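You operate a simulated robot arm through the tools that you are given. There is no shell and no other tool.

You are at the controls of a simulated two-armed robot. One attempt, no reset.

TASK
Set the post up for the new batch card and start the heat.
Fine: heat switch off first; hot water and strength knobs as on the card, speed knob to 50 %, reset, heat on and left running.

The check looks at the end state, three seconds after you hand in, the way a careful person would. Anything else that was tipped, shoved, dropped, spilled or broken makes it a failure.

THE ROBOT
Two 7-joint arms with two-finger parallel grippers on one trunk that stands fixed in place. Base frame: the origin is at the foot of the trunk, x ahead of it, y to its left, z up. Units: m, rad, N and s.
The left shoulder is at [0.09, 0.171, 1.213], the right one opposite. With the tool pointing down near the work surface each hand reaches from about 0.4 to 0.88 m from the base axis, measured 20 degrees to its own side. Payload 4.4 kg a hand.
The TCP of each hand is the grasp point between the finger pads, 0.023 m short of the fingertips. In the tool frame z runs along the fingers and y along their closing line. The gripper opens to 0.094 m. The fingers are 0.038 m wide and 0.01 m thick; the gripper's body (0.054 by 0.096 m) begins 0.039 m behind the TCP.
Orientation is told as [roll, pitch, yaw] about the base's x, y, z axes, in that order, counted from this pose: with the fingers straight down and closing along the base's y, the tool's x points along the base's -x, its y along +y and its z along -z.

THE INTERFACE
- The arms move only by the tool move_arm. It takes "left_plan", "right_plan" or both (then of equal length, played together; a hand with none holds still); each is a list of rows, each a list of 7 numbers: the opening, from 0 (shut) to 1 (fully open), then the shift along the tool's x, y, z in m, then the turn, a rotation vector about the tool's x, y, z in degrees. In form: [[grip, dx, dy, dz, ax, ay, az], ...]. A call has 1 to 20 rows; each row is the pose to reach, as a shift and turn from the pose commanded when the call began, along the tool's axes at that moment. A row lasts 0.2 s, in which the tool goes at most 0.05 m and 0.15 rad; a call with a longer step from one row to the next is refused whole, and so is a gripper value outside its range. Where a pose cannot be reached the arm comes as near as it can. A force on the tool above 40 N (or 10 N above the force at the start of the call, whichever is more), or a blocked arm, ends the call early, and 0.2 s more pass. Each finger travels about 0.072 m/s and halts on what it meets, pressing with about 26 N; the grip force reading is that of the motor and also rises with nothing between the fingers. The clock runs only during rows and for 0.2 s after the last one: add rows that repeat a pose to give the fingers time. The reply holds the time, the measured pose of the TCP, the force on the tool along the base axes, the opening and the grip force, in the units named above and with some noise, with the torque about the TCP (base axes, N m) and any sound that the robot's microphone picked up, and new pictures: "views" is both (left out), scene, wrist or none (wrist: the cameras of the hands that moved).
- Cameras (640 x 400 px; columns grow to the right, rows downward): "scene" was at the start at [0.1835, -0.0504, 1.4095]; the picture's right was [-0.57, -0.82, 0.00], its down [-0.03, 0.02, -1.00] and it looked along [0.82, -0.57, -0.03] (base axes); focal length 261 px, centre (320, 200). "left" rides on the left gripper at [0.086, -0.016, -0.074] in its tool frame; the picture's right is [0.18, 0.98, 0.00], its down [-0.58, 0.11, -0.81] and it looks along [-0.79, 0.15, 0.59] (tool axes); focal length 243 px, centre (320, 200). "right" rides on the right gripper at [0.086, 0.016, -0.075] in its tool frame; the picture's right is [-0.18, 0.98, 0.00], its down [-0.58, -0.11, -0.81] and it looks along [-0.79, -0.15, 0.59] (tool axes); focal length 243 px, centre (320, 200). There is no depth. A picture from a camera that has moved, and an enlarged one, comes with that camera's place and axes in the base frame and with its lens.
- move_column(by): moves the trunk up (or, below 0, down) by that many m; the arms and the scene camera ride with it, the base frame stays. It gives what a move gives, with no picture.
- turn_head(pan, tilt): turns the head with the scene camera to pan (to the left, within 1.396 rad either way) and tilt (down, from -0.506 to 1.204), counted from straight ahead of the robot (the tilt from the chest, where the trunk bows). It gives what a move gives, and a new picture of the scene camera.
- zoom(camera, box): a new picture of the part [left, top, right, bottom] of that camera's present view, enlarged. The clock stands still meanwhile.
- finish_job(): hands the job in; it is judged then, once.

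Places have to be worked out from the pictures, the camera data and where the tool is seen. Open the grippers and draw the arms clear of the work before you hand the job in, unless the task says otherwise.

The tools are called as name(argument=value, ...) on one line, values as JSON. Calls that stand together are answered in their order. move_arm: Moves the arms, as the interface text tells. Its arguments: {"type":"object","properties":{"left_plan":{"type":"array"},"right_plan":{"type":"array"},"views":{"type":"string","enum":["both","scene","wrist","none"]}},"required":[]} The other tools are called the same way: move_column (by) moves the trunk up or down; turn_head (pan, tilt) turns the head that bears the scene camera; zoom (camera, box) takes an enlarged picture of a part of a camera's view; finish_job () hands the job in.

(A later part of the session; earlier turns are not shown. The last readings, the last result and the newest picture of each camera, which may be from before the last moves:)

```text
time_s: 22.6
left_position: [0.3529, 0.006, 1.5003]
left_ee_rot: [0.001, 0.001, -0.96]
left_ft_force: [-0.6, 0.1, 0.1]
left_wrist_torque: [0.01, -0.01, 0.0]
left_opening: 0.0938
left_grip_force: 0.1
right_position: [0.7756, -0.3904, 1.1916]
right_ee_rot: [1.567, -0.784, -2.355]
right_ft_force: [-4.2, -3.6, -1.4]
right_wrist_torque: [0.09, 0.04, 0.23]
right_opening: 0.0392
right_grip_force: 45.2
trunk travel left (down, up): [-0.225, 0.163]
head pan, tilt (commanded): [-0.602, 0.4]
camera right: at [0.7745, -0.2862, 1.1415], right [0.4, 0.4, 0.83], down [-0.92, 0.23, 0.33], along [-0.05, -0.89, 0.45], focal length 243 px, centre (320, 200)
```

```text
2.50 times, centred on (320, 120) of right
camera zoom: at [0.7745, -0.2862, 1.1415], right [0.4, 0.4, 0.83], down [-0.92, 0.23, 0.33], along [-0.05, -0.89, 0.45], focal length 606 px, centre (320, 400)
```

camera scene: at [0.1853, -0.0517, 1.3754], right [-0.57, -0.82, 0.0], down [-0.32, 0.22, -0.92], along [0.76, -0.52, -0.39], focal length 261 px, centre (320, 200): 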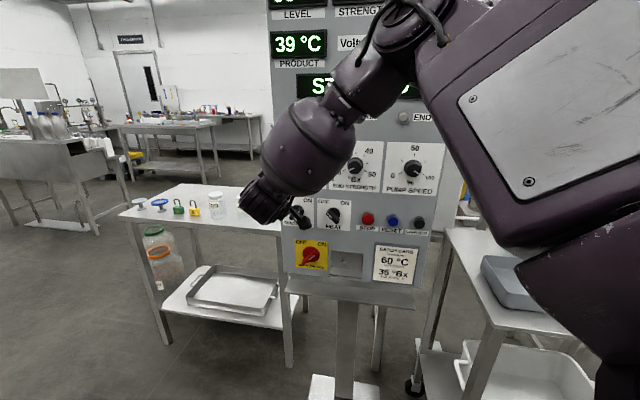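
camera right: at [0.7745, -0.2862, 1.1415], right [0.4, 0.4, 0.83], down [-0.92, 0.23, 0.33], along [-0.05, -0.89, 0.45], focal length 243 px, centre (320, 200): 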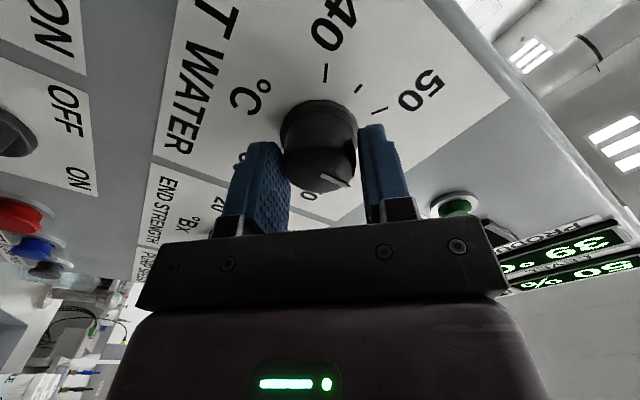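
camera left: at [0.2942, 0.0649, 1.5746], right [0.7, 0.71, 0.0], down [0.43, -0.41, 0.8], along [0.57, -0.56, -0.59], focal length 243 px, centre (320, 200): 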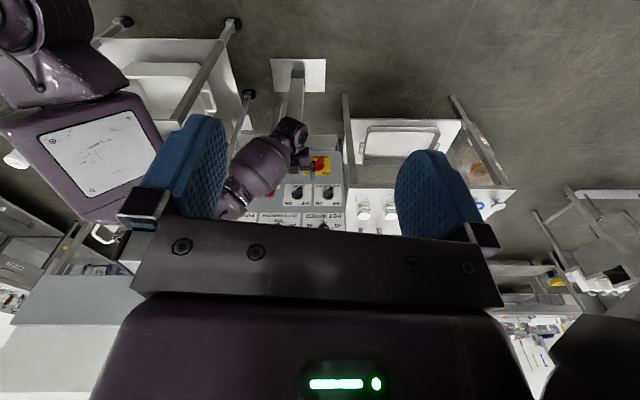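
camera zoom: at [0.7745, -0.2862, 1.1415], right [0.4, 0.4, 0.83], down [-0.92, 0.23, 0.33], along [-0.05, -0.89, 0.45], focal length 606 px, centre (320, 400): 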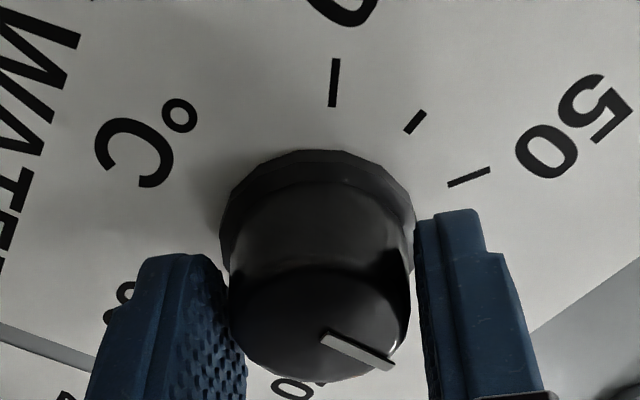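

The knob turned with the hand. I'll release, back out, and check the pointer against the scale.

move_arm(right_plan=[[0.5, 0, 0, 0, 0, 0, 0], [0.8, 0, 0, 0, 0, 0, 0], [0.8, 0, 0, 0, 0, 0, 0], [0.8, 0, 0, -0.02, 0, 0, 0], [0.8, 0, 0, -0.05, 0, 0, 0], [0.8, 0, 0, -0.08, 0, 0, 0], [0.8, 0, 0, -0.08, 0, 0, 0]], views="wrist")

zoom(camera="right", box=[220, 0, 420, 125])

```text
time_s: 24.2
left_position: [0.3534, 0.0055, 1.5008]
left_ee_rot: [-0.001, 0.0, -0.96]
left_ft_force: [-1.4, 0.1, -0.6]
left_wrist_torque: [-0.02, 0.03, 0.02]
left_opening: 0.0942
left_grip_force: 0.0
right_position: [0.719, -0.3331, 1.1915]
right_ee_rot: [1.569, -0.785, -2.357]
right_ft_force: [0.0, -1.1, -0.3]
right_wrist_torque: [-0.01, 0.02, 0.0]
right_opening: 0.0754
right_grip_force: 0.2
trunk travel left (down, up): [-0.225, 0.163]
head pan, tilt (commanded): [-0.602, 0.4]
camera right: at [0.7183, -0.2291, 1.1421], right [0.4, 0.4, 0.82], down [-0.92, 0.23, 0.33], along [-0.05, -0.89, 0.46], focal length 243 px, centre (320, 200)
```

right: 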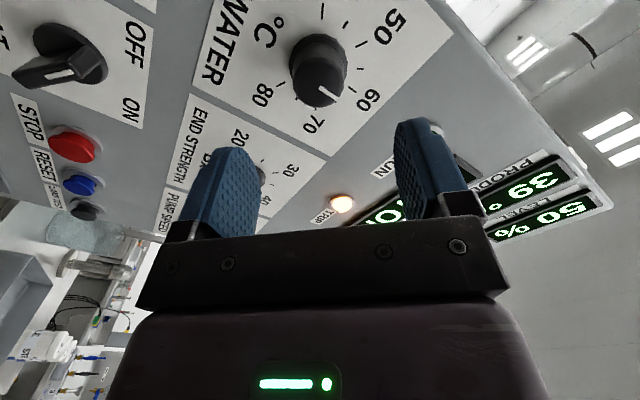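

```text
3.20 times, centred on (320, 62) of right
camera zoom: at [0.7183, -0.2291, 1.1421], right [0.4, 0.4, 0.82], down [-0.92, 0.23, 0.33], along [-0.05, -0.89, 0.46], focal length 776 px, centre (320, 640)
```

zoom: 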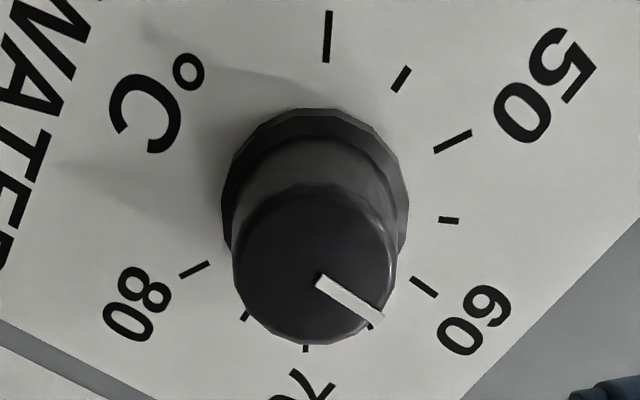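

The pointer reads within about 1° of straight up (60). Next is the pump speed knob, about 0.30 m to the panel's right. I'll slide across at the same stand-off and roll to +60° so I can turn 120° counter-clockwise.

move_arm(right_plan=[[0.8, -0.021, -0.021, 0, 0, 0, 1.5], [0.8, -0.042, -0.042, 0, 0, 0, 3], [0.8, -0.063, -0.063, 0, 0, 0, 4.5], [0.8, -0.084, -0.084, 0, 0, 0, 6], [0.8, -0.105, -0.105, 0, 0, 0, 7.5], [0.8, -0.126, -0.126, 0, 0, 0, 9], [0.8, -0.147, -0.147, 0, 0, 0, 10.5], [0.8, -0.168, -0.168, 0, 0, 0, 12], [0.8, -0.189, -0.189, 0, 0, 0, 13.5], [0.8, -0.2104, -0.2104, 0, 0, 0, 15], [0.8, -0.2104, -0.2104, 0, 0, 0, 15]], views="both")

zoom(camera="right", box=[220, 0, 420, 125])

zoom(camera="scene", box=[280, 130, 360, 240])

```text
time_s: 26.6
left_position: [0.3533, 0.006, 1.5013]
left_ee_rot: [-0.001, -0.002, -0.96]
left_ft_force: [0.6, -0.6, -0.1]
left_wrist_torque: [0.0, -0.01, -0.01]
left_opening: 0.0943
left_grip_force: 0.0
right_position: [0.5782, -0.4497, 1.2356]
right_ee_rot: [1.562, -0.525, -2.36]
right_ft_force: [-0.2, 0.1, -0.9]
right_wrist_torque: [0.02, 0.0, 0.02]
right_opening: 0.0752
right_grip_force: 0.1
right hand out of reach, approached as far as the arm can: row 6, 7, 8, 9, 10, 11
trunk travel left (down, up): [-0.225, 0.163]
head pan, tilt (commanded): [-0.602, 0.4]
camera scene: at [0.1852, -0.0515, 1.3754], right [-0.57, -0.82, 0.0], down [-0.32, 0.22, -0.92], along [0.76, -0.52, -0.39], focal length 261 px, centre (320, 200)
camera right: at [0.5846, -0.3382, 1.2074], right [0.24, 0.23, 0.94], down [-0.96, 0.18, 0.2], along [-0.13, -0.96, 0.26], focal length 243 px, centre (320, 200)
```

scene: 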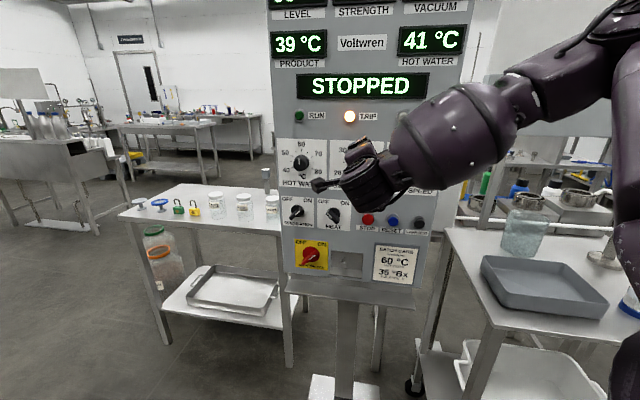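
right: 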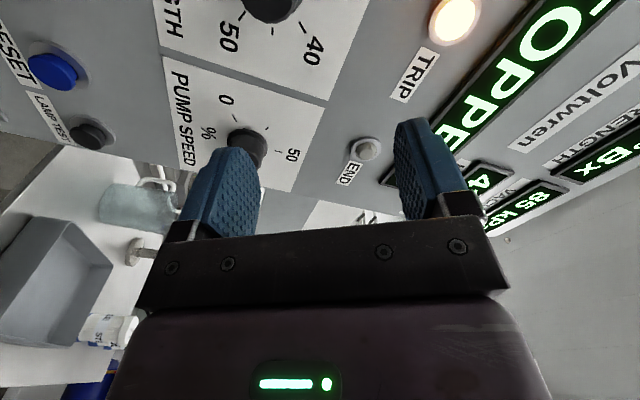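

```text
3.20 times, centred on (320, 62) of right
camera zoom: at [0.5846, -0.3382, 1.2074], right [0.24, 0.23, 0.94], down [-0.96, 0.18, 0.2], along [-0.13, -0.96, 0.26], focal length 776 px, centre (320, 640)
```

zoom: 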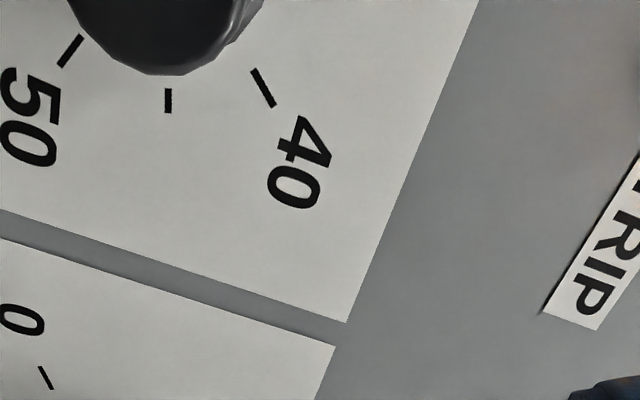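

```text
3.64 times, centred on (320, 185) of scene
camera zoom: at [0.1852, -0.0515, 1.3754], right [-0.57, -0.82, 0.0], down [-0.32, 0.22, -0.92], along [0.76, -0.52, -0.39], focal length 950 px, centre (320, 254)
```

zoom: 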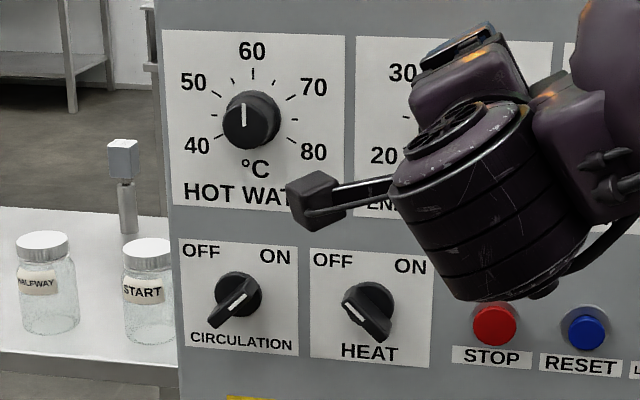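

Hot water now reads 60 and heat is OFF. The right hand couldn't fold back far enough to reach the pump speed stand-off, so I'll hold for one row to see what pose counts as commanded.

move_arm(right_plan=[[0.8, 0, 0, 0, 0, 0, 0]], views="none")

```text
time_s: 27.0
left_position: [0.3537, 0.0063, 1.5015]
left_ee_rot: [0.001, 0.0, -0.961]
left_ft_force: [0.0, 0.5, -0.6]
left_wrist_torque: [0.02, 0.0, -0.04]
left_opening: 0.094
left_grip_force: 0.1
right_position: [0.5783, -0.4495, 1.2362]
right_ee_rot: [1.563, -0.526, -2.359]
right_ft_force: [-1.4, 0.2, -0.4]
right_wrist_torque: [-0.01, -0.02, 0.0]
right_opening: 0.0752
right_grip_force: 0.1
trunk travel left (down, up): [-0.225, 0.163]
head pan, tilt (commanded): [-0.602, 0.4]
```

The commanded pose is the one actually reached, which is convenient. The arm is less folded closer to the panel, so I'll go forward and right together, to about 60 mm in front of the speed knob.

move_arm(right_plan=[[0.8, 0, 0, 0.02, 0, 0, 0], [0.8, -0.005, -0.008, 0.04, 0, 0, 0], [0.8, -0.02, -0.026, 0.055, 0, 0, 0], [0.8, -0.035, -0.045, 0.065, 0, 0, 0], [0.8, -0.05, -0.065, 0.073, 0, 0, 0], [0.8, -0.063, -0.083, 0.073, 0, 0, 0], [0.8, -0.0747, -0.0986, 0.073, 0, 0, 0], [0.8, -0.0747, -0.0986, 0.073, 0, 0, 0]], views="both")

```text
time_s: 28.8
left_position: [0.3535, 0.0052, 1.5018]
left_ee_rot: [0.0, 0.001, -0.961]
left_ft_force: [1.2, 0.1, -0.7]
left_wrist_torque: [0.04, 0.03, -0.02]
left_opening: 0.0939
left_grip_force: 0.1
right_position: [0.6148, -0.5189, 1.239]
right_ee_rot: [1.513, -0.524, -2.367]
right_ft_force: [0.2, 0.0, 0.2]
right_wrist_torque: [0.01, -0.02, -0.02]
right_opening: 0.0753
right_grip_force: 0.1
right hand out of reach, approached as far as the arm can: row 1, 2, 3, 4, 5, 6, 7, 8
trunk travel left (down, up): [-0.225, 0.163]
head pan, tilt (commanded): [-0.602, 0.4]
camera scene: at [0.185, -0.0516, 1.3755], right [-0.57, -0.82, 0.0], down [-0.32, 0.22, -0.92], along [0.76, -0.52, -0.39], focal length 261 px, centre (320, 200)
camera right: at [0.625, -0.4065, 1.2139], right [0.28, 0.19, 0.94], down [-0.95, 0.21, 0.24], along [-0.15, -0.96, 0.24], focal length 243 px, centre (320, 200)
```

scene: 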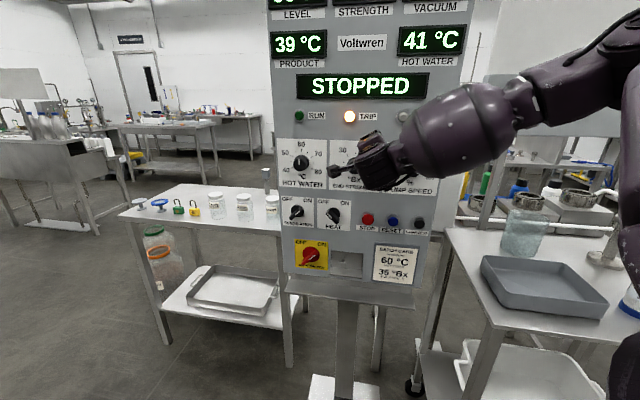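
right: 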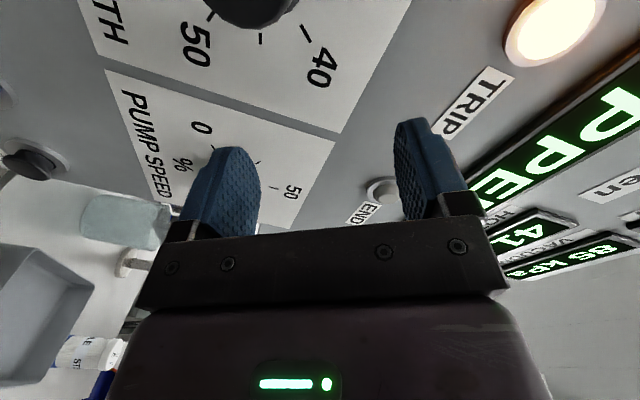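

The right wrist is at its bend limit here, so the left arm, whose forearm lines up with the panel normal, suits the right-hand knobs better. I'll back the right hand out to where it was comfortable, then park it clear.

move_arm(right_plan=[[0.8, 0.012, 0, -0.025, 0, 0, 0], [0.8, 0.03, -0.002, -0.05, 0, 0, -4], [0.8, 0.048, -0.004, -0.061, 0, 0, -11], [0.8, 0.066, -0.006, -0.061, 0, 0, -18], [0.8, 0.084, -0.008, -0.061, 0, 0, -25], [0.8, 0.102, -0.009, -0.061, 0, 0, -32], [0.8, 0.12, -0.01, -0.061, 0, 0, -39], [0.8, 0.1374, -0.0119, -0.061, 0, 0, -46], [0.8, 0.1374, -0.0119, -0.061, 0, 0, -53], [0.8, 0.1374, -0.0119, -0.061, 0, 0, -60], [0.8, 0.1374, -0.0119, -0.061, 0, 0, -60]], views="both")

```text
time_s: 31.2
left_position: [0.3538, 0.0053, 1.5012]
left_ee_rot: [-0.001, 0.0, -0.96]
left_ft_force: [-0.4, 0.5, 0.4]
left_wrist_torque: [-0.01, 0.02, 0.0]
left_opening: 0.0938
left_grip_force: 0.0
right_position: [0.6543, -0.3962, 1.1652]
right_ee_rot: [-0.06, -1.52, -0.766]
right_ft_force: [-1.0, 0.4, 0.5]
right_wrist_torque: [0.01, -0.01, 0.0]
right_opening: 0.0751
right_grip_force: 0.0
trunk travel left (down, up): [-0.225, 0.163]
head pan, tilt (commanded): [-0.602, 0.4]
camera scene: at [0.1848, -0.0514, 1.3756], right [-0.57, -0.82, 0.0], down [-0.32, 0.22, -0.92], along [0.76, -0.52, -0.39], focal length 261 px, centre (320, 200)
camera right: at [0.6129, -0.3268, 1.0827], right [0.73, 0.66, 0.18], down [-0.61, 0.5, 0.62], along [0.32, -0.56, 0.76], focal length 243 px, centre (320, 200)
```

scene: 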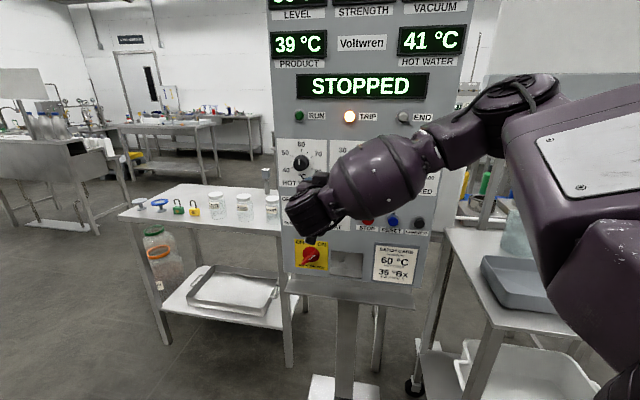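
right: 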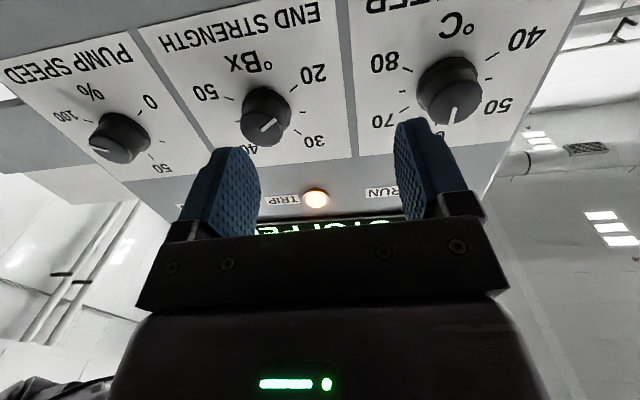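

The right arm is back in a comfortable pose. Before parking it, I'll test cheaply whether it can reach the speed knob with no roll, moving along the panel at the same stand-off and trimming out the ~3° of tilt.

move_arm(right_plan=[[0.8, -0.003, -0.023, 0.002, -0.4, -0.5, 0], [0.8, -0.006, -0.046, 0.004, -0.8, -1, 0], [0.8, -0.009, -0.069, 0.006, -1.2, -1.5, 0], [0.8, -0.012, -0.092, 0.008, -1.6, -2, 0], [0.8, -0.015, -0.115, 0.01, -2, -2.5, 0], [0.8, -0.018, -0.138, 0.012, -2.33, -2.9, 0], [0.8, -0.02, -0.161, 0.014, -2.33, -2.9, 0], [0.8, -0.022, -0.184, 0.015, -2.33, -2.9, 0], [0.8, -0.023, -0.2056, 0.0157, -2.33, -2.9, 0], [0.8, -0.023, -0.2056, 0.0157, -2.33, -2.9, 0]], views="both")

```text
time_s: 33.4
left_position: [0.3531, 0.0056, 1.5017]
left_ee_rot: [0.002, -0.001, -0.961]
left_ft_force: [-0.2, 0.0, -0.4]
left_wrist_torque: [0.0, 0.0, -0.03]
left_opening: 0.0939
left_grip_force: 0.1
right_position: [0.5891, -0.4464, 1.2208]
right_ee_rot: [0.066, -1.567, -0.851]
right_ft_force: [0.2, -0.1, 0.2]
right_wrist_torque: [0.02, 0.03, 0.02]
right_opening: 0.075
right_grip_force: 0.1
right hand out of reach, approached as far as the arm can: row 4, 5, 6, 7, 8, 9, 10
trunk travel left (down, up): [-0.225, 0.163]
head pan, tilt (commanded): [-0.602, 0.4]
camera scene: at [0.1844, -0.052, 1.3756], right [-0.57, -0.82, 0.0], down [-0.32, 0.22, -0.92], along [0.76, -0.52, -0.39], focal length 261 px, centre (320, 200)
camera right: at [0.5479, -0.3824, 1.1345], right [0.7, 0.69, 0.18], down [-0.64, 0.49, 0.58], along [0.31, -0.53, 0.79], focal length 243 px, centre (320, 200)
```

scene: 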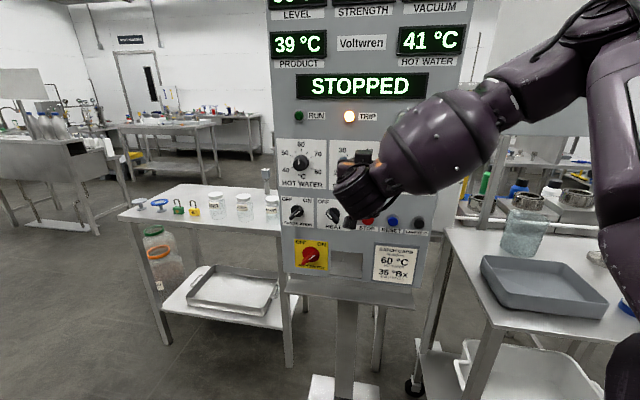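
right: 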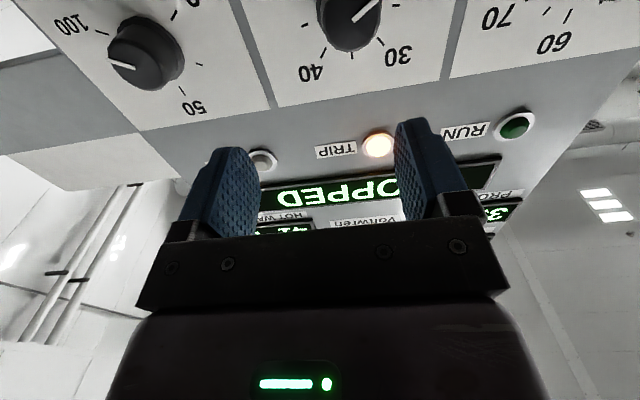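

The right arm can't bend to the pump-speed side at any roll. I'll turn its fingers down and park it to the right, well in front of the panel, so the left arm can take over.

move_arm(right_plan=[[0.8, -0.015, -0.012, -0.012, 0, 7.5, 0], [0.8, -0.03, -0.024, -0.024, 0, 15, 0], [0.8, -0.045, -0.036, -0.036, 0, 22.5, 0], [0.8, -0.06, -0.048, -0.048, 0, 30, 0], [0.8, -0.075, -0.06, -0.06, 0, 37.5, 0], [0.8, -0.09, -0.072, -0.072, 0, 45, 0], [0.8, -0.105, -0.084, -0.08, 0, 52.5, 0], [0.8, -0.12, -0.096, -0.085, 0, 60, 0], [0.8, -0.135, -0.108, -0.09, 0, 67.5, 0], [0.8, -0.15, -0.12, -0.095, 0, 75, 0], [0.8, -0.165, -0.132, -0.0955, 0, 82.5, 0], [0.8, -0.18, -0.1435, -0.0955, 0, 90, 0], [0.8, -0.18, -0.18, -0.09, 0, 90, 0], [0.8, -0.18, -0.22, -0.085, 0, 90, 0], [0.8, -0.18, -0.26, -0.08, 0, 90, 0], [0.8, -0.18, -0.3, -0.075, 0, 90, 0], [0.8, -0.18, -0.34, -0.07, 0, 90, 0], [0.8, -0.18, -0.38, -0.065, 0, 90, 0], [0.8, -0.18, -0.4193, -0.06, 0, 90, 0], [0.8, -0.18, -0.4193, -0.06, 0, 90, 0]], views="both")

```text
time_s: 37.6
left_position: [0.3538, 0.0056, 1.5006]
left_ee_rot: [-0.002, 0.001, -0.96]
left_ft_force: [0.4, -0.6, -0.3]
left_wrist_torque: [-0.01, 0.05, -0.03]
left_opening: 0.0938
left_grip_force: 0.1
right_position: [0.3849, -0.7911, 1.3805]
right_ee_rot: [-0.001, 0.001, -0.784]
right_ft_force: [-0.2, -0.2, -0.5]
right_wrist_torque: [0.0, 0.02, -0.03]
right_opening: 0.0753
right_grip_force: 0.0
right hand out of reach, approached as far as the arm can: row 11, 12, 13, 14, 15, 16, 17, 18, 19, 20
trunk travel left (down, up): [-0.225, 0.163]
head pan, tilt (commanded): [-0.602, 0.4]
camera scene: at [0.1858, -0.0519, 1.3753], right [-0.57, -0.82, 0.0], down [-0.32, 0.22, -0.92], along [0.76, -0.52, -0.39], focal length 261 px, centre (320, 200)
camera right: at [0.3349, -0.7188, 1.4561], right [0.82, 0.57, 0.0], down [0.34, -0.49, 0.81], along [0.46, -0.67, -0.59], focal length 243 px, centre (320, 200)
```

scene: 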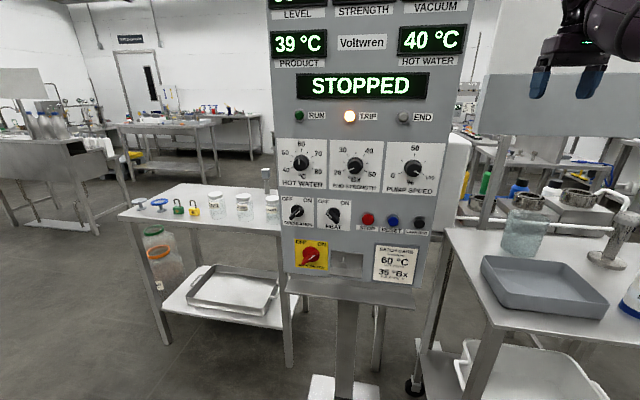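
right: 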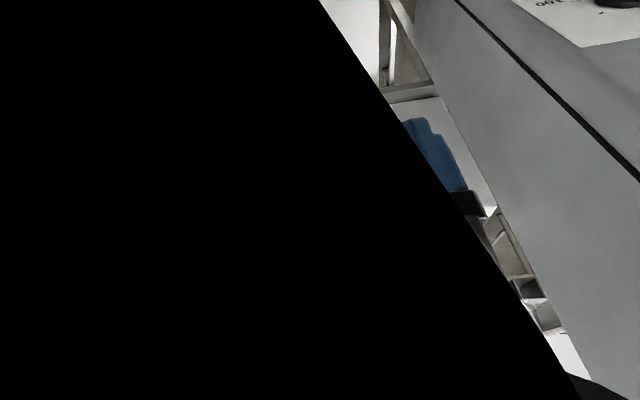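

The panel is clear and hot water reads 60. The right wrist camera is mostly black, so I'll turn the head to check what is around the right hand.

turn_head(pan=-1.1, tilt=0.1)

zoom(camera="left", box=[0, 0, 640, 400])

```text
time_s: 38.6
left_position: [0.3527, 0.0066, 1.5012]
left_ee_rot: [0.0, -0.001, -0.958]
left_ft_force: [1.0, 1.1, 0.0]
left_wrist_torque: [0.01, 0.03, 0.02]
left_opening: 0.0939
left_grip_force: 0.1
right_position: [0.3852, -0.7904, 1.382]
right_ee_rot: [0.0, -0.001, -0.786]
right_ft_force: [-0.2, -0.2, -1.0]
right_wrist_torque: [0.01, 0.03, 0.0]
right_opening: 0.0753
right_grip_force: 0.0
trunk travel left (down, up): [-0.225, 0.163]
head pan, tilt (commanded): [-1.1, 0.099]
camera scene: at [0.1506, -0.081, 1.4034], right [-0.89, -0.45, 0.0], down [-0.05, 0.09, -0.99], along [0.45, -0.89, -0.1], focal length 261 px, centre (320, 200)
```

scene: 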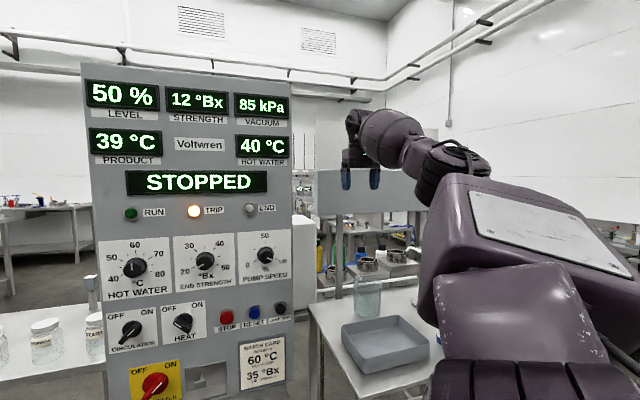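

```text
1.00 times, centred on (320, 200) of left (not enlarged: the box is as wide or as high as the picture)
camera zoom: at [0.2915, 0.0674, 1.5758], right [0.7, 0.71, 0.0], down [0.42, -0.41, 0.81], along [0.58, -0.56, -0.59], focal length 243 px, centre (320, 200)
```

zoom: 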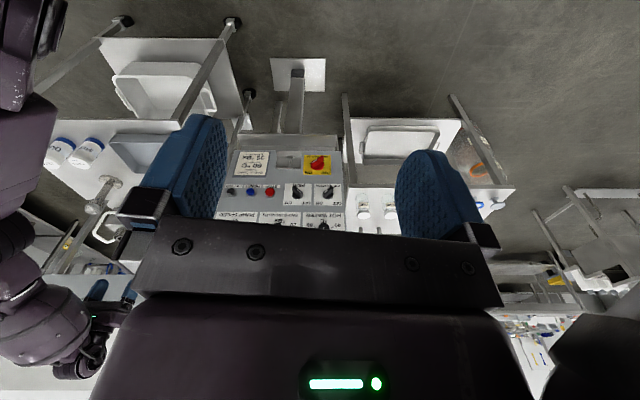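

The right arm is parked clear of everything. I'll bring the left hand down in front of the panel while turning its fingers horizontal, facing the panel.

move_arm(left_plan=[[0.8, -0.025, -0.005, 0.018, -0.56, -6.41, -0.56], [0.8, -0.05, -0.01, 0.036, -1.12, -12.82, -1.12], [0.8, -0.075, -0.014, 0.054, -1.68, -19.23, -1.68], [0.8, -0.1, -0.019, 0.071, -2.24, -25.64, -2.24], [0.8, -0.125, -0.024, 0.089, -2.8, -32.05, -2.8], [0.8, -0.151, -0.029, 0.107, -3.36, -38.46, -3.36], [0.8, -0.176, -0.033, 0.125, -3.93, -44.88, -3.93], [0.8, -0.201, -0.038, 0.143, -4.49, -51.29, -4.49], [0.8, -0.226, -0.043, 0.161, -5.05, -57.7, -5.05], [0.8, -0.251, -0.048, 0.179, -5.61, -64.11, -5.61], [0.8, -0.276, -0.052, 0.196, -6.17, -70.52, -6.17], [0.8, -0.301, -0.057, 0.214, -6.73, -76.93, -6.73], [0.8, -0.326, -0.062, 0.232, -7.29, -83.34, -7.29], [0.8, -0.3514, -0.0667, 0.25, -7.85, -89.75, -7.85], [0.8, -0.3514, -0.0667, 0.25, -7.85, -89.75, -7.85]], views="both")

```text
time_s: 41.8
left_position: [0.48, -0.3121, 1.2522]
left_ee_rot: [0.085, -1.486, -0.898]
left_ft_force: [0.7, 0.0, 0.1]
left_wrist_torque: [0.0, -0.01, -0.02]
left_opening: 0.0751
left_grip_force: 0.1
left hand out of reach, approached as far as the arm can: row 14, 15
right_position: [0.3847, -0.7905, 1.3817]
right_ee_rot: [0.0, 0.0, -0.785]
right_ft_force: [0.6, -0.1, 0.0]
right_wrist_torque: [0.03, 0.0, -0.05]
right_opening: 0.0751
right_grip_force: 0.0
trunk travel left (down, up): [-0.225, 0.163]
head pan, tilt (commanded): [-1.1, 0.099]
camera scene: at [0.151, -0.081, 1.4034], right [-0.89, -0.45, 0.0], down [-0.05, 0.09, -0.99], along [0.45, -0.89, -0.1], focal length 261 px, centre (320, 200)
camera left: at [0.4145, -0.2635, 1.1731], right [0.7, 0.69, -0.18], down [-0.44, 0.62, 0.65], along [0.55, -0.38, 0.74], focal length 243 px, centre (320, 200)
```

scene: 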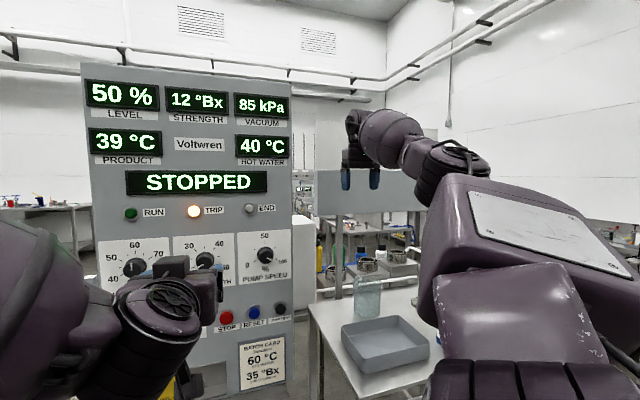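
left: 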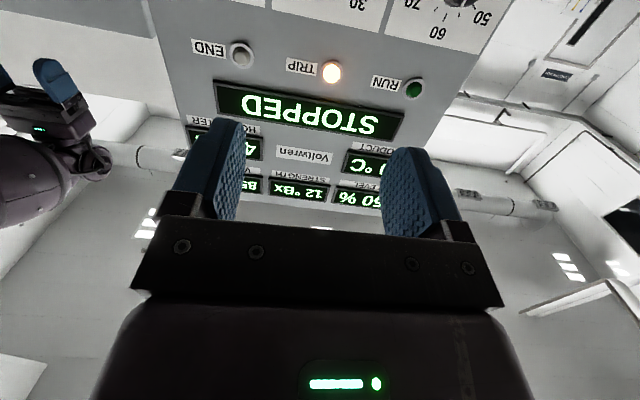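

The left hand is horizontal, about 0.30 m in front of the panel. I'll move it to the stand-off in front of the pump speed knob and take out the small tilt.

move_arm(left_plan=[[0.8, 0.006, -0.017, 0.024, -0.2, -0.6, 0], [0.8, 0.012, -0.034, 0.048, -0.4, -1.2, 0], [0.8, 0.018, -0.051, 0.073, -0.6, -1.8, 0], [0.8, 0.024, -0.069, 0.097, -0.8, -2.4, 0], [0.8, 0.029, -0.086, 0.121, -1, -3, 0], [0.8, 0.035, -0.103, 0.145, -1.2, -3.6, 0], [0.8, 0.041, -0.12, 0.17, -1.4, -4.2, 0], [0.8, 0.0471, -0.1371, 0.1937, -1.6, -4.82, 0], [0.8, 0.0471, -0.1371, 0.1937, -1.6, -4.82, 0]], views="both")

```text
time_s: 42.7
left_position: [0.5816, -0.3495, 1.3282]
left_ee_rot: [-2.544, -1.474, 1.887]
left_ft_force: [0.5, 0.4, 0.0]
left_wrist_torque: [0.01, -0.01, -0.05]
left_opening: 0.0751
left_grip_force: 0.1
right_position: [0.3841, -0.7888, 1.3825]
right_ee_rot: [-0.002, -0.004, -0.784]
right_ft_force: [-0.7, 0.9, 0.4]
right_wrist_torque: [-0.01, -0.02, -0.01]
right_opening: 0.0754
right_grip_force: 0.2
trunk travel left (down, up): [-0.225, 0.163]
head pan, tilt (commanded): [-1.1, 0.099]
stopped in row 4 (left hand): the arm was blocked; the commanded pose is now the measured one
camera scene: at [0.151, -0.0797, 1.4034], right [-0.89, -0.45, 0.0], down [-0.05, 0.09, -1.0], along [0.45, -0.89, -0.1], focal length 261 px, centre (320, 200)
camera left: at [0.5166, -0.3252, 1.2375], right [0.61, 0.76, -0.24], down [-0.59, 0.63, 0.51], along [0.54, -0.17, 0.83], focal length 243 px, centre (320, 200)
```

scene: 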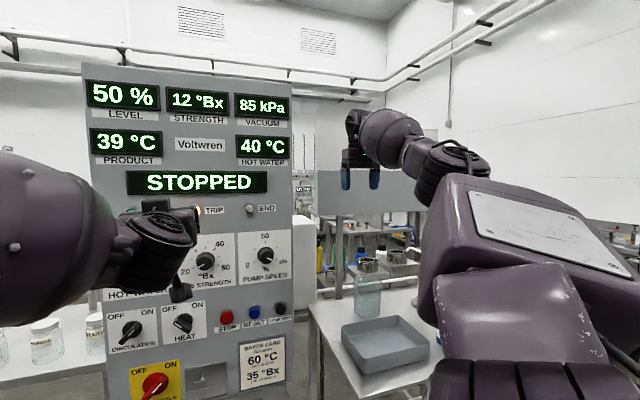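
left: 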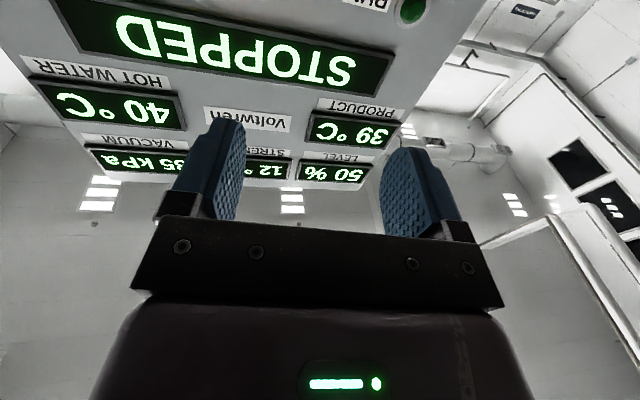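

The left arm seems to have switched configuration and stopped in mid-air with no contact, about 0.20 m from the panel. It's now in a more extended posture, so I'll continue slowly toward the speed knob while straightening the tilt.

move_arm(left_plan=[[0.8, 0.013, -0.016, 0.004, 0.6, 0.4, 0.26], [0.8, 0.026, -0.031, 0.008, 1.2, 0.8, 0.52], [0.8, 0.039, -0.047, 0.013, 1.8, 1.2, 0.78], [0.8, 0.052, -0.063, 0.017, 2.4, 1.6, 1.03], [0.8, 0.065, -0.079, 0.021, 3, 2, 1.3], [0.8, 0.078, -0.094, 0.025, 3.6, 2.4, 1.55], [0.8, 0.078, -0.094, 0.025, 3.6, 2.4, 1.55]], views="both")

```text
time_s: 43.7
left_position: [0.6316, -0.3365, 1.3727]
left_ee_rot: [-2.588, -1.39, 2.017]
left_ft_force: [0.0, 0.4, 1.0]
left_wrist_torque: [0.03, 0.0, -0.02]
left_opening: 0.0752
left_grip_force: 0.1
right_position: [0.3849, -0.7889, 1.3824]
right_ee_rot: [-0.001, -0.001, -0.786]
right_ft_force: [0.4, -0.2, 0.2]
right_wrist_torque: [-0.02, -0.04, 0.01]
right_opening: 0.0752
right_grip_force: 0.2
trunk travel left (down, up): [-0.225, 0.163]
head pan, tilt (commanded): [-1.1, 0.099]
stopped in row 4 (left hand): the arm was blocked; the commanded pose is now the measured one
camera scene: at [0.1507, -0.08, 1.4035], right [-0.89, -0.45, 0.0], down [-0.05, 0.09, -1.0], along [0.45, -0.89, -0.1], focal length 261 px, centre (320, 200)
camera left: at [0.5684, -0.3248, 1.2772], right [0.55, 0.79, -0.27], down [-0.66, 0.61, 0.44], along [0.51, -0.06, 0.86], focal length 243 px, centre (320, 200)
```

scene: 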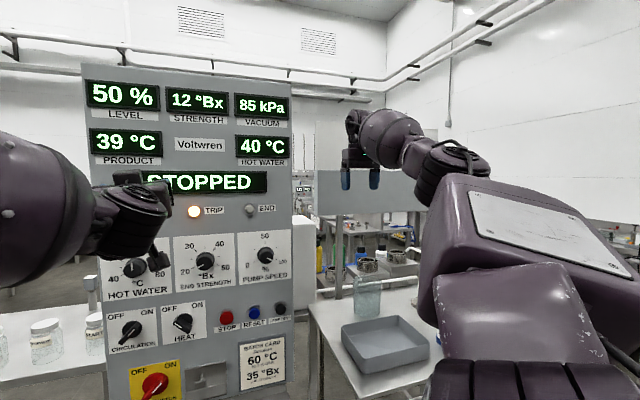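
left: 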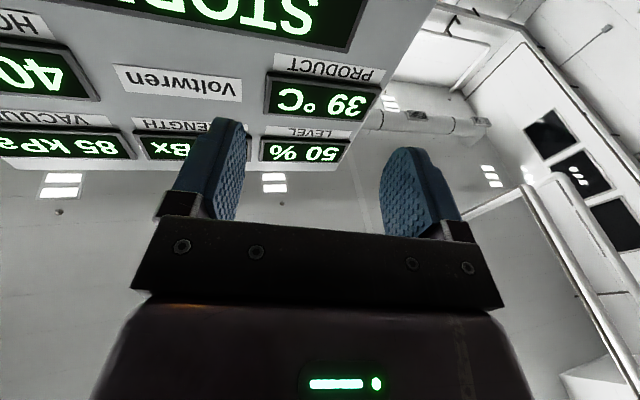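

The left hand drifted up and left instead of following the command, so its solver is switching branches. I'll stop and hold it one row to see if it stays put.

move_arm(left_plan=[[0.8, 0, 0, 0, 0, 0, 0]], views="none")

```text
time_s: 44.1
left_position: [0.6321, -0.3375, 1.3717]
left_ee_rot: [-2.59, -1.392, 2.017]
left_ft_force: [0.3, -0.1, 0.4]
left_wrist_torque: [0.04, 0.02, -0.04]
left_opening: 0.0751
left_grip_force: 0.1
right_position: [0.3848, -0.7911, 1.3819]
right_ee_rot: [-0.001, 0.001, -0.785]
right_ft_force: [-0.5, -0.1, -0.4]
right_wrist_torque: [0.02, 0.02, -0.04]
right_opening: 0.0751
right_grip_force: 0.0
trunk travel left (down, up): [-0.225, 0.163]
head pan, tilt (commanded): [-1.1, 0.099]
```

It holds steady. The right arm was reliable, so I'll retreat the left hand away from the panel in small steps and later use the right arm with the trunk raised for more folding room.

move_arm(left_plan=[[0.8, -0.006, 0.003, -0.012, 0, 3, 0], [0.8, -0.012, 0.006, -0.024, 0, 6, 0], [0.8, -0.018, 0.01, -0.036, 0, 9, 0], [0.8, -0.024, 0.013, -0.048, 0, 12, 0]], views="both")

```text
time_s: 45.1
left_position: [0.5905, -0.3024, 1.3807]
left_ee_rot: [-0.944, -1.464, 0.353]
left_ft_force: [0.0, 0.2, 0.8]
left_wrist_torque: [-0.03, -0.02, 0.0]
left_opening: 0.0755
left_grip_force: 0.1
right_position: [0.3848, -0.7894, 1.382]
right_ee_rot: [0.0, -0.001, -0.785]
right_ft_force: [0.3, -0.1, 0.8]
right_wrist_torque: [-0.05, 0.0, 0.04]
right_opening: 0.0751
right_grip_force: 0.0
trunk travel left (down, up): [-0.225, 0.163]
head pan, tilt (commanded): [-1.1, 0.099]
camera scene: at [0.1502, -0.0803, 1.4036], right [-0.89, -0.45, 0.0], down [-0.04, 0.09, -1.0], along [0.45, -0.89, -0.1], focal length 261 px, centre (320, 200)
camera left: at [0.5119, -0.2791, 1.3009], right [0.53, 0.81, -0.27], down [-0.55, 0.56, 0.62], along [0.65, -0.18, 0.74], focal length 243 px, centre (320, 200)
```

scene: 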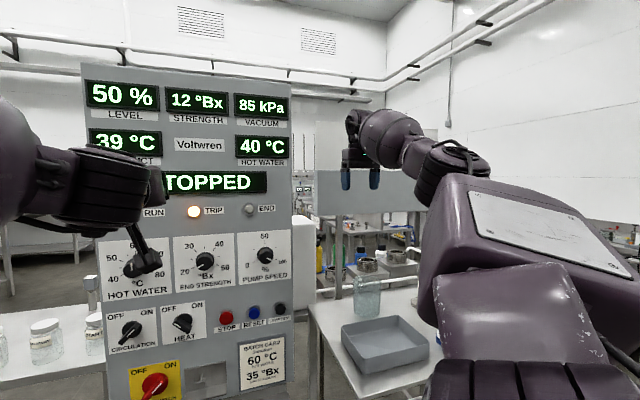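
left: 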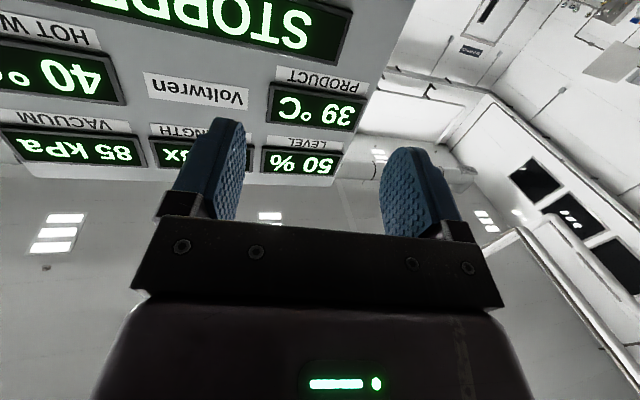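

That retreat tracked properly. I'll continue drawing the left hand back to its earlier tool-down spot.

move_arm(left_plan=[[0.8, -0.007, 0.007, -0.026, 0, 6, 0], [0.8, -0.015, 0.015, -0.053, 0, 12, 0], [0.8, -0.022, 0.023, -0.08, 0, 18, 0], [0.8, -0.03, 0.031, -0.106, 0, 24, 0], [0.8, -0.038, 0.039, -0.133, 0, 30, 0], [0.8, -0.045, 0.047, -0.16, 0, 36, 0], [0.8, -0.053, 0.054, -0.186, 0, 42, 0], [0.8, -0.06, 0.062, -0.213, 0, 48, 0], [0.8, -0.068, 0.07, -0.24, 0, 54, 0], [0.8, -0.075, 0.078, -0.266, 0, 60, 0], [0.8, -0.083, 0.086, -0.293, 0, 66, 0], [0.8, -0.09, 0.094, -0.32, 0, 72, 0], [0.8, -0.098, 0.102, -0.346, 0, 79, 0], [0.8, -0.1057, 0.109, -0.3728, 0, 86, 0], [0.8, -0.1057, 0.109, -0.3728, 0, 86, 0]], views="both")

```text
time_s: 48.3
left_position: [0.3554, -0.0011, 1.4993]
left_ee_rot: [-0.087, -0.003, -0.588]
left_ft_force: [-0.1, -0.6, -0.3]
left_wrist_torque: [0.0, 0.02, 0.03]
left_opening: 0.075
left_grip_force: 0.1
right_position: [0.3854, -0.7921, 1.3812]
right_ee_rot: [-0.001, 0.0, -0.786]
right_ft_force: [0.2, 0.2, -0.6]
right_wrist_torque: [0.04, 0.03, 0.01]
right_opening: 0.0753
right_grip_force: 0.0
trunk travel left (down, up): [-0.225, 0.163]
head pan, tilt (commanded): [-1.1, 0.099]
camera scene: at [0.1516, -0.0818, 1.4032], right [-0.89, -0.45, 0.0], down [-0.05, 0.09, -0.99], along [0.45, -0.89, -0.1], focal length 261 px, centre (320, 200)
camera left: at [0.2783, 0.0384, 1.5745], right [0.39, 0.92, -0.09], down [0.58, -0.17, 0.8], along [0.71, -0.36, -0.6], focal length 243 px, centre (320, 200)
```

scene: 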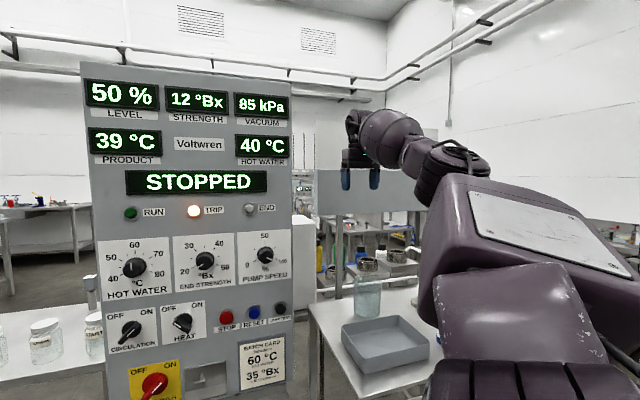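
left: 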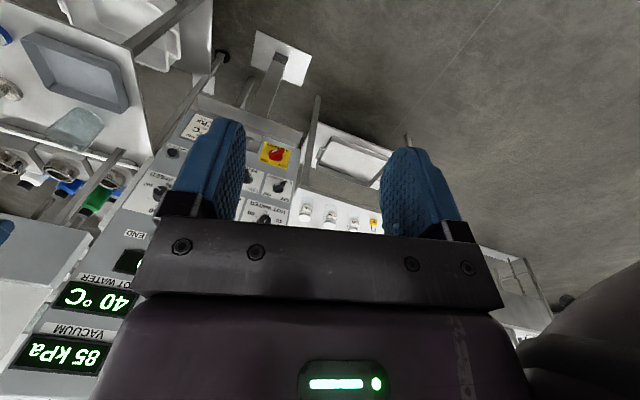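

The left hand is back out of the way and the panel is untouched. I'll raise the trunk 0.16 m so the right shoulder sits higher above the knobs.

move_column(by=0.16)

turn_head(pan=-0.75, tilt=0.45)

```text
time_s: 50.1
left_position: [0.3529, -0.0015, 1.6603]
left_ee_rot: [-0.087, -0.006, -0.587]
left_ft_force: [-0.4, -0.3, 0.4]
left_wrist_torque: [0.02, 0.0, 0.0]
left_opening: 0.0753
left_grip_force: 0.2
right_position: [0.3466, -0.7899, 1.5688]
right_ee_rot: [0.059, -0.062, -0.791]
right_ft_force: [-0.2, -0.2, -0.5]
right_wrist_torque: [0.01, 0.01, 0.01]
right_opening: 0.0752
right_grip_force: 0.0
trunk travel left (down, up): [-0.385, 0.003]
head pan, tilt (commanded): [-1.1, 0.099]
```

```text
time_s: 50.9
left_position: [0.3526, -0.0011, 1.6595]
left_ee_rot: [-0.089, -0.008, -0.588]
left_ft_force: [0.1, 0.8, 0.1]
left_wrist_torque: [0.01, -0.03, 0.03]
left_opening: 0.0753
left_grip_force: 0.0
right_position: [0.3473, -0.7897, 1.568]
right_ee_rot: [0.059, -0.061, -0.793]
right_ft_force: [-0.3, -0.3, 0.4]
right_wrist_torque: [0.0, 0.01, 0.03]
right_opening: 0.0754
right_grip_force: 0.0
trunk travel left (down, up): [-0.385, 0.003]
head pan, tilt (commanded): [-0.75, 0.45]
camera scene: at [0.1254, -0.0617, 1.5357], right [-0.68, -0.73, 0.0], down [-0.32, 0.3, -0.9], along [0.66, -0.61, -0.43], focal length 261 px, centre (320, 200)
```

scene: 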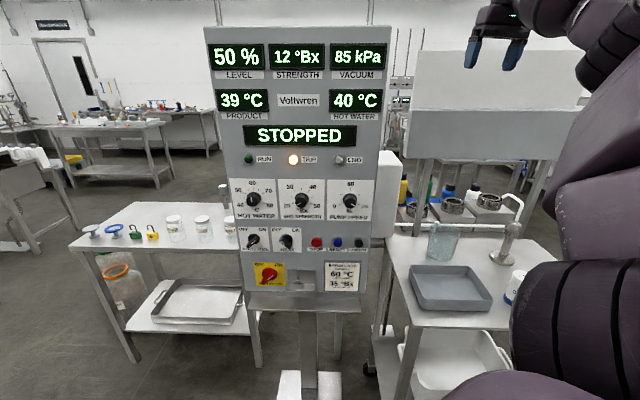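

The trunk is up and the panel is in clear view. I'll bring the right hand back in front of the panel, about 0.2 m off between the left and middle knobs, turning the fingers horizontal.

move_arm(right_plan=[[0.8, 0.0262, 0.0324, 0.0101, 0, 0, 0], [0.8, 0.0524, 0.0649, 0.0201, 0, 0, 0], [0.8, 0.0785, 0.0973, 0.0302, 0, 0, 0], [0.8, 0.1047, 0.1298, 0.0402, 0, 0, 0], [0.8, 0.1309, 0.1622, 0.0503, 0, 0, 0], [0.8, 0.157, 0.1947, 0.0603, 0, 0, 0], [0.8, 0.1832, 0.2271, 0.0704, 0, 0, 0], [0.8, 0.1817, 0.2452, 0.0925, 0.2, -7.2, -0.23], [0.8, 0.1801, 0.2634, 0.1145, 0.41, -14.41, -0.47], [0.8, 0.1786, 0.2815, 0.1366, 0.62, -21.61, -0.7], [0.8, 0.1771, 0.2996, 0.1587, 0.82, -28.82, -0.93], [0.8, 0.1756, 0.3177, 0.1807, 1.02, -36.02, -1.17], [0.8, 0.174, 0.3359, 0.2028, 1.23, -43.23, -1.4], [0.8, 0.1725, 0.354, 0.2249, 1.43, -50.43, -1.63], [0.8, 0.171, 0.3721, 0.2469, 1.64, -57.64, -1.87], [0.8, 0.1695, 0.3902, 0.269, 1.84, -64.84, -2.1], [0.8, 0.168, 0.4084, 0.2911, 2.05, -72.05, -2.33], [0.8, 0.1664, 0.4265, 0.3131, 2.26, -79.25, -2.57], [0.8, 0.1649, 0.4446, 0.3352, 2.46, -86.46, -2.8], [0.8, 0.1649, 0.4446, 0.3352, 2.46, -86.46, -2.8]], views="both")

```text
time_s: 55.1
left_position: [0.3536, -0.006, 1.66]
left_ee_rot: [-0.085, -0.006, -0.589]
left_ft_force: [0.3, 0.6, 0.3]
left_wrist_torque: [0.06, -0.01, 0.02]
left_opening: 0.0751
left_grip_force: 0.1
right_position: [0.5743, -0.3641, 1.2504]
right_ee_rot: [1.738, -1.569, -2.523]
right_ft_force: [0.4, -0.8, -0.4]
right_wrist_torque: [-0.03, 0.0, 0.02]
right_opening: 0.0752
right_grip_force: 0.1
right hand out of reach, approached as far as the arm can: row 2, 3, 4
trunk travel left (down, up): [-0.385, 0.003]
head pan, tilt (commanded): [-0.75, 0.45]
camera scene: at [0.1249, -0.0656, 1.5354], right [-0.68, -0.73, 0.0], down [-0.32, 0.3, -0.9], along [0.66, -0.61, -0.44], focal length 261 px, centre (320, 200)
camera right: at [0.533, -0.2989, 1.1636], right [0.69, 0.69, 0.19], down [-0.65, 0.49, 0.58], along [0.31, -0.52, 0.79], focal length 243 px, centre (320, 200)
```

scene: 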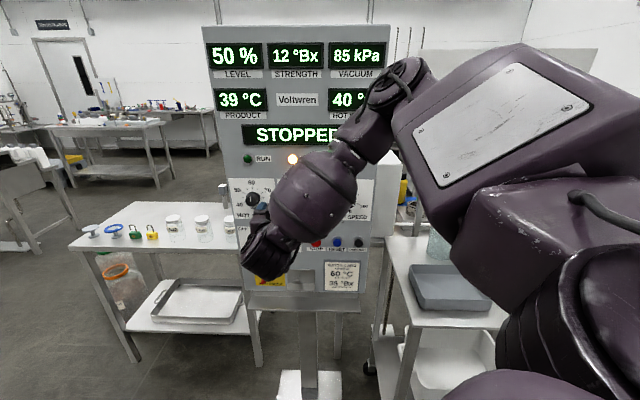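
right: 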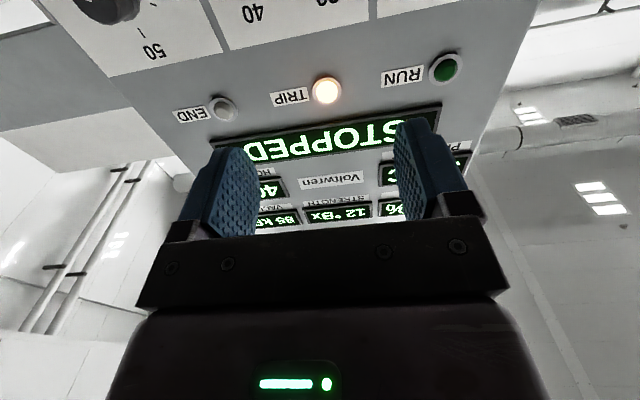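

Raising the trunk worked: the right hand is horizontal 0.2 m off the panel with room to spare. I'll move it to about 9 cm in front of the pump speed knob.

move_arm(right_plan=[[0.8, 0.009, -0.024, 0.015, 0, 0, 0], [0.8, 0.018, -0.049, 0.03, 0, 0, 0], [0.8, 0.027, -0.074, 0.046, 0, 0, 0], [0.8, 0.035, -0.098, 0.061, 0, 0, 0], [0.8, 0.044, -0.122, 0.076, 0, 0, 0], [0.8, 0.053, -0.147, 0.092, 0, 0, 0], [0.8, 0.062, -0.1717, 0.107, 0, 0, 0], [0.8, 0.062, -0.1717, 0.107, 0, 0, 0]], views="both")

```text
time_s: 56.9
left_position: [0.3547, -0.0008, 1.6596]
left_ee_rot: [-0.088, -0.006, -0.588]
left_ft_force: [-1.2, 0.2, 0.0]
left_wrist_torque: [0.03, 0.01, 0.0]
left_opening: 0.0754
left_grip_force: 0.0
right_position: [0.586, -0.4817, 1.1781]
right_ee_rot: [-0.03, -1.552, -0.812]
right_ft_force: [0.2, 0.2, 0.5]
right_wrist_torque: [-0.01, -0.05, -0.01]
right_opening: 0.0749
right_grip_force: 0.1
right hand out of reach, approached as far as the arm can: row 3, 4, 5, 6, 7, 8
trunk travel left (down, up): [-0.385, 0.003]
head pan, tilt (commanded): [-0.75, 0.45]
camera scene: at [0.1256, -0.0622, 1.5356], right [-0.68, -0.73, 0.0], down [-0.32, 0.3, -0.9], along [0.66, -0.61, -0.44], focal length 261 px, centre (320, 200)
camera right: at [0.5469, -0.414, 1.0934], right [0.74, 0.65, 0.18], down [-0.61, 0.52, 0.6], along [0.29, -0.55, 0.78], focal length 243 px, centre (320, 200)
```

scene: 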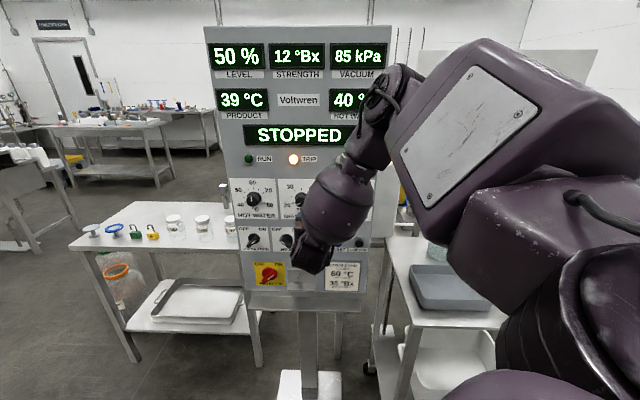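
right: 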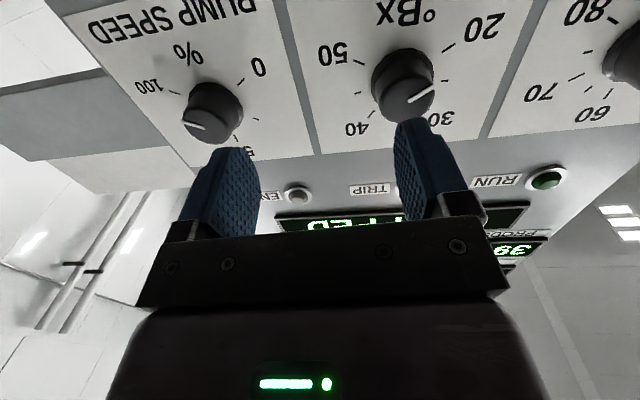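

The right arm still can't get past q≈0.11, but the strength knob (q≈0.056) is within its range. I'll do that one now and sort out the speed knob afterwards: first square up in front of the strength knob.

move_arm(right_plan=[[0.8, -0.002, 0.013, -0.003, -0.8, -0.3, 0], [0.8, -0.005, 0.026, -0.006, -1.6, -0.6, 0], [0.8, -0.007, 0.039, -0.009, -2.4, -0.8, 0], [0.8, -0.0092, 0.0511, -0.0123, -3.24, -1.08, 0], [0.8, -0.0092, 0.0511, -0.0123, -3.24, -1.08, 0]], views="wrist")

```text
time_s: 58.1
left_position: [0.3535, -0.0017, 1.6604]
left_ee_rot: [-0.088, -0.008, -0.589]
left_ft_force: [0.0, -0.4, 0.0]
left_wrist_torque: [0.02, 0.0, 0.0]
left_opening: 0.0753
left_grip_force: 0.2
right_position: [0.6171, -0.4366, 1.1884]
right_ee_rot: [-2.55, -1.57, 1.764]
right_ft_force: [0.2, 0.5, -0.1]
right_wrist_torque: [0.0, 0.02, 0.02]
right_opening: 0.0751
right_grip_force: 0.1
trunk travel left (down, up): [-0.385, 0.003]
head pan, tilt (commanded): [-0.75, 0.45]
camera right: at [0.576, -0.3737, 1.1026], right [0.7, 0.69, 0.18], down [-0.65, 0.49, 0.58], along [0.31, -0.52, 0.79], focal length 243 px, centre (320, 200)
```

right: 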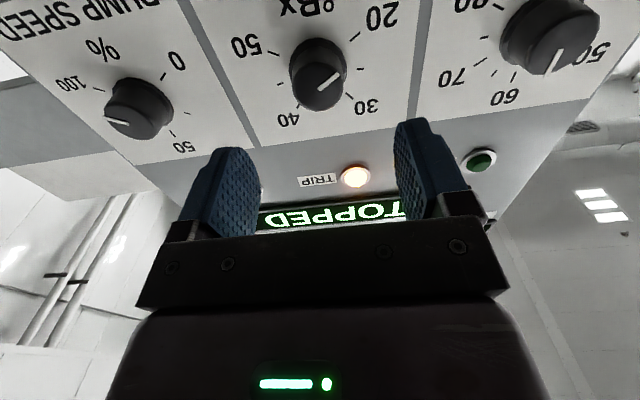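

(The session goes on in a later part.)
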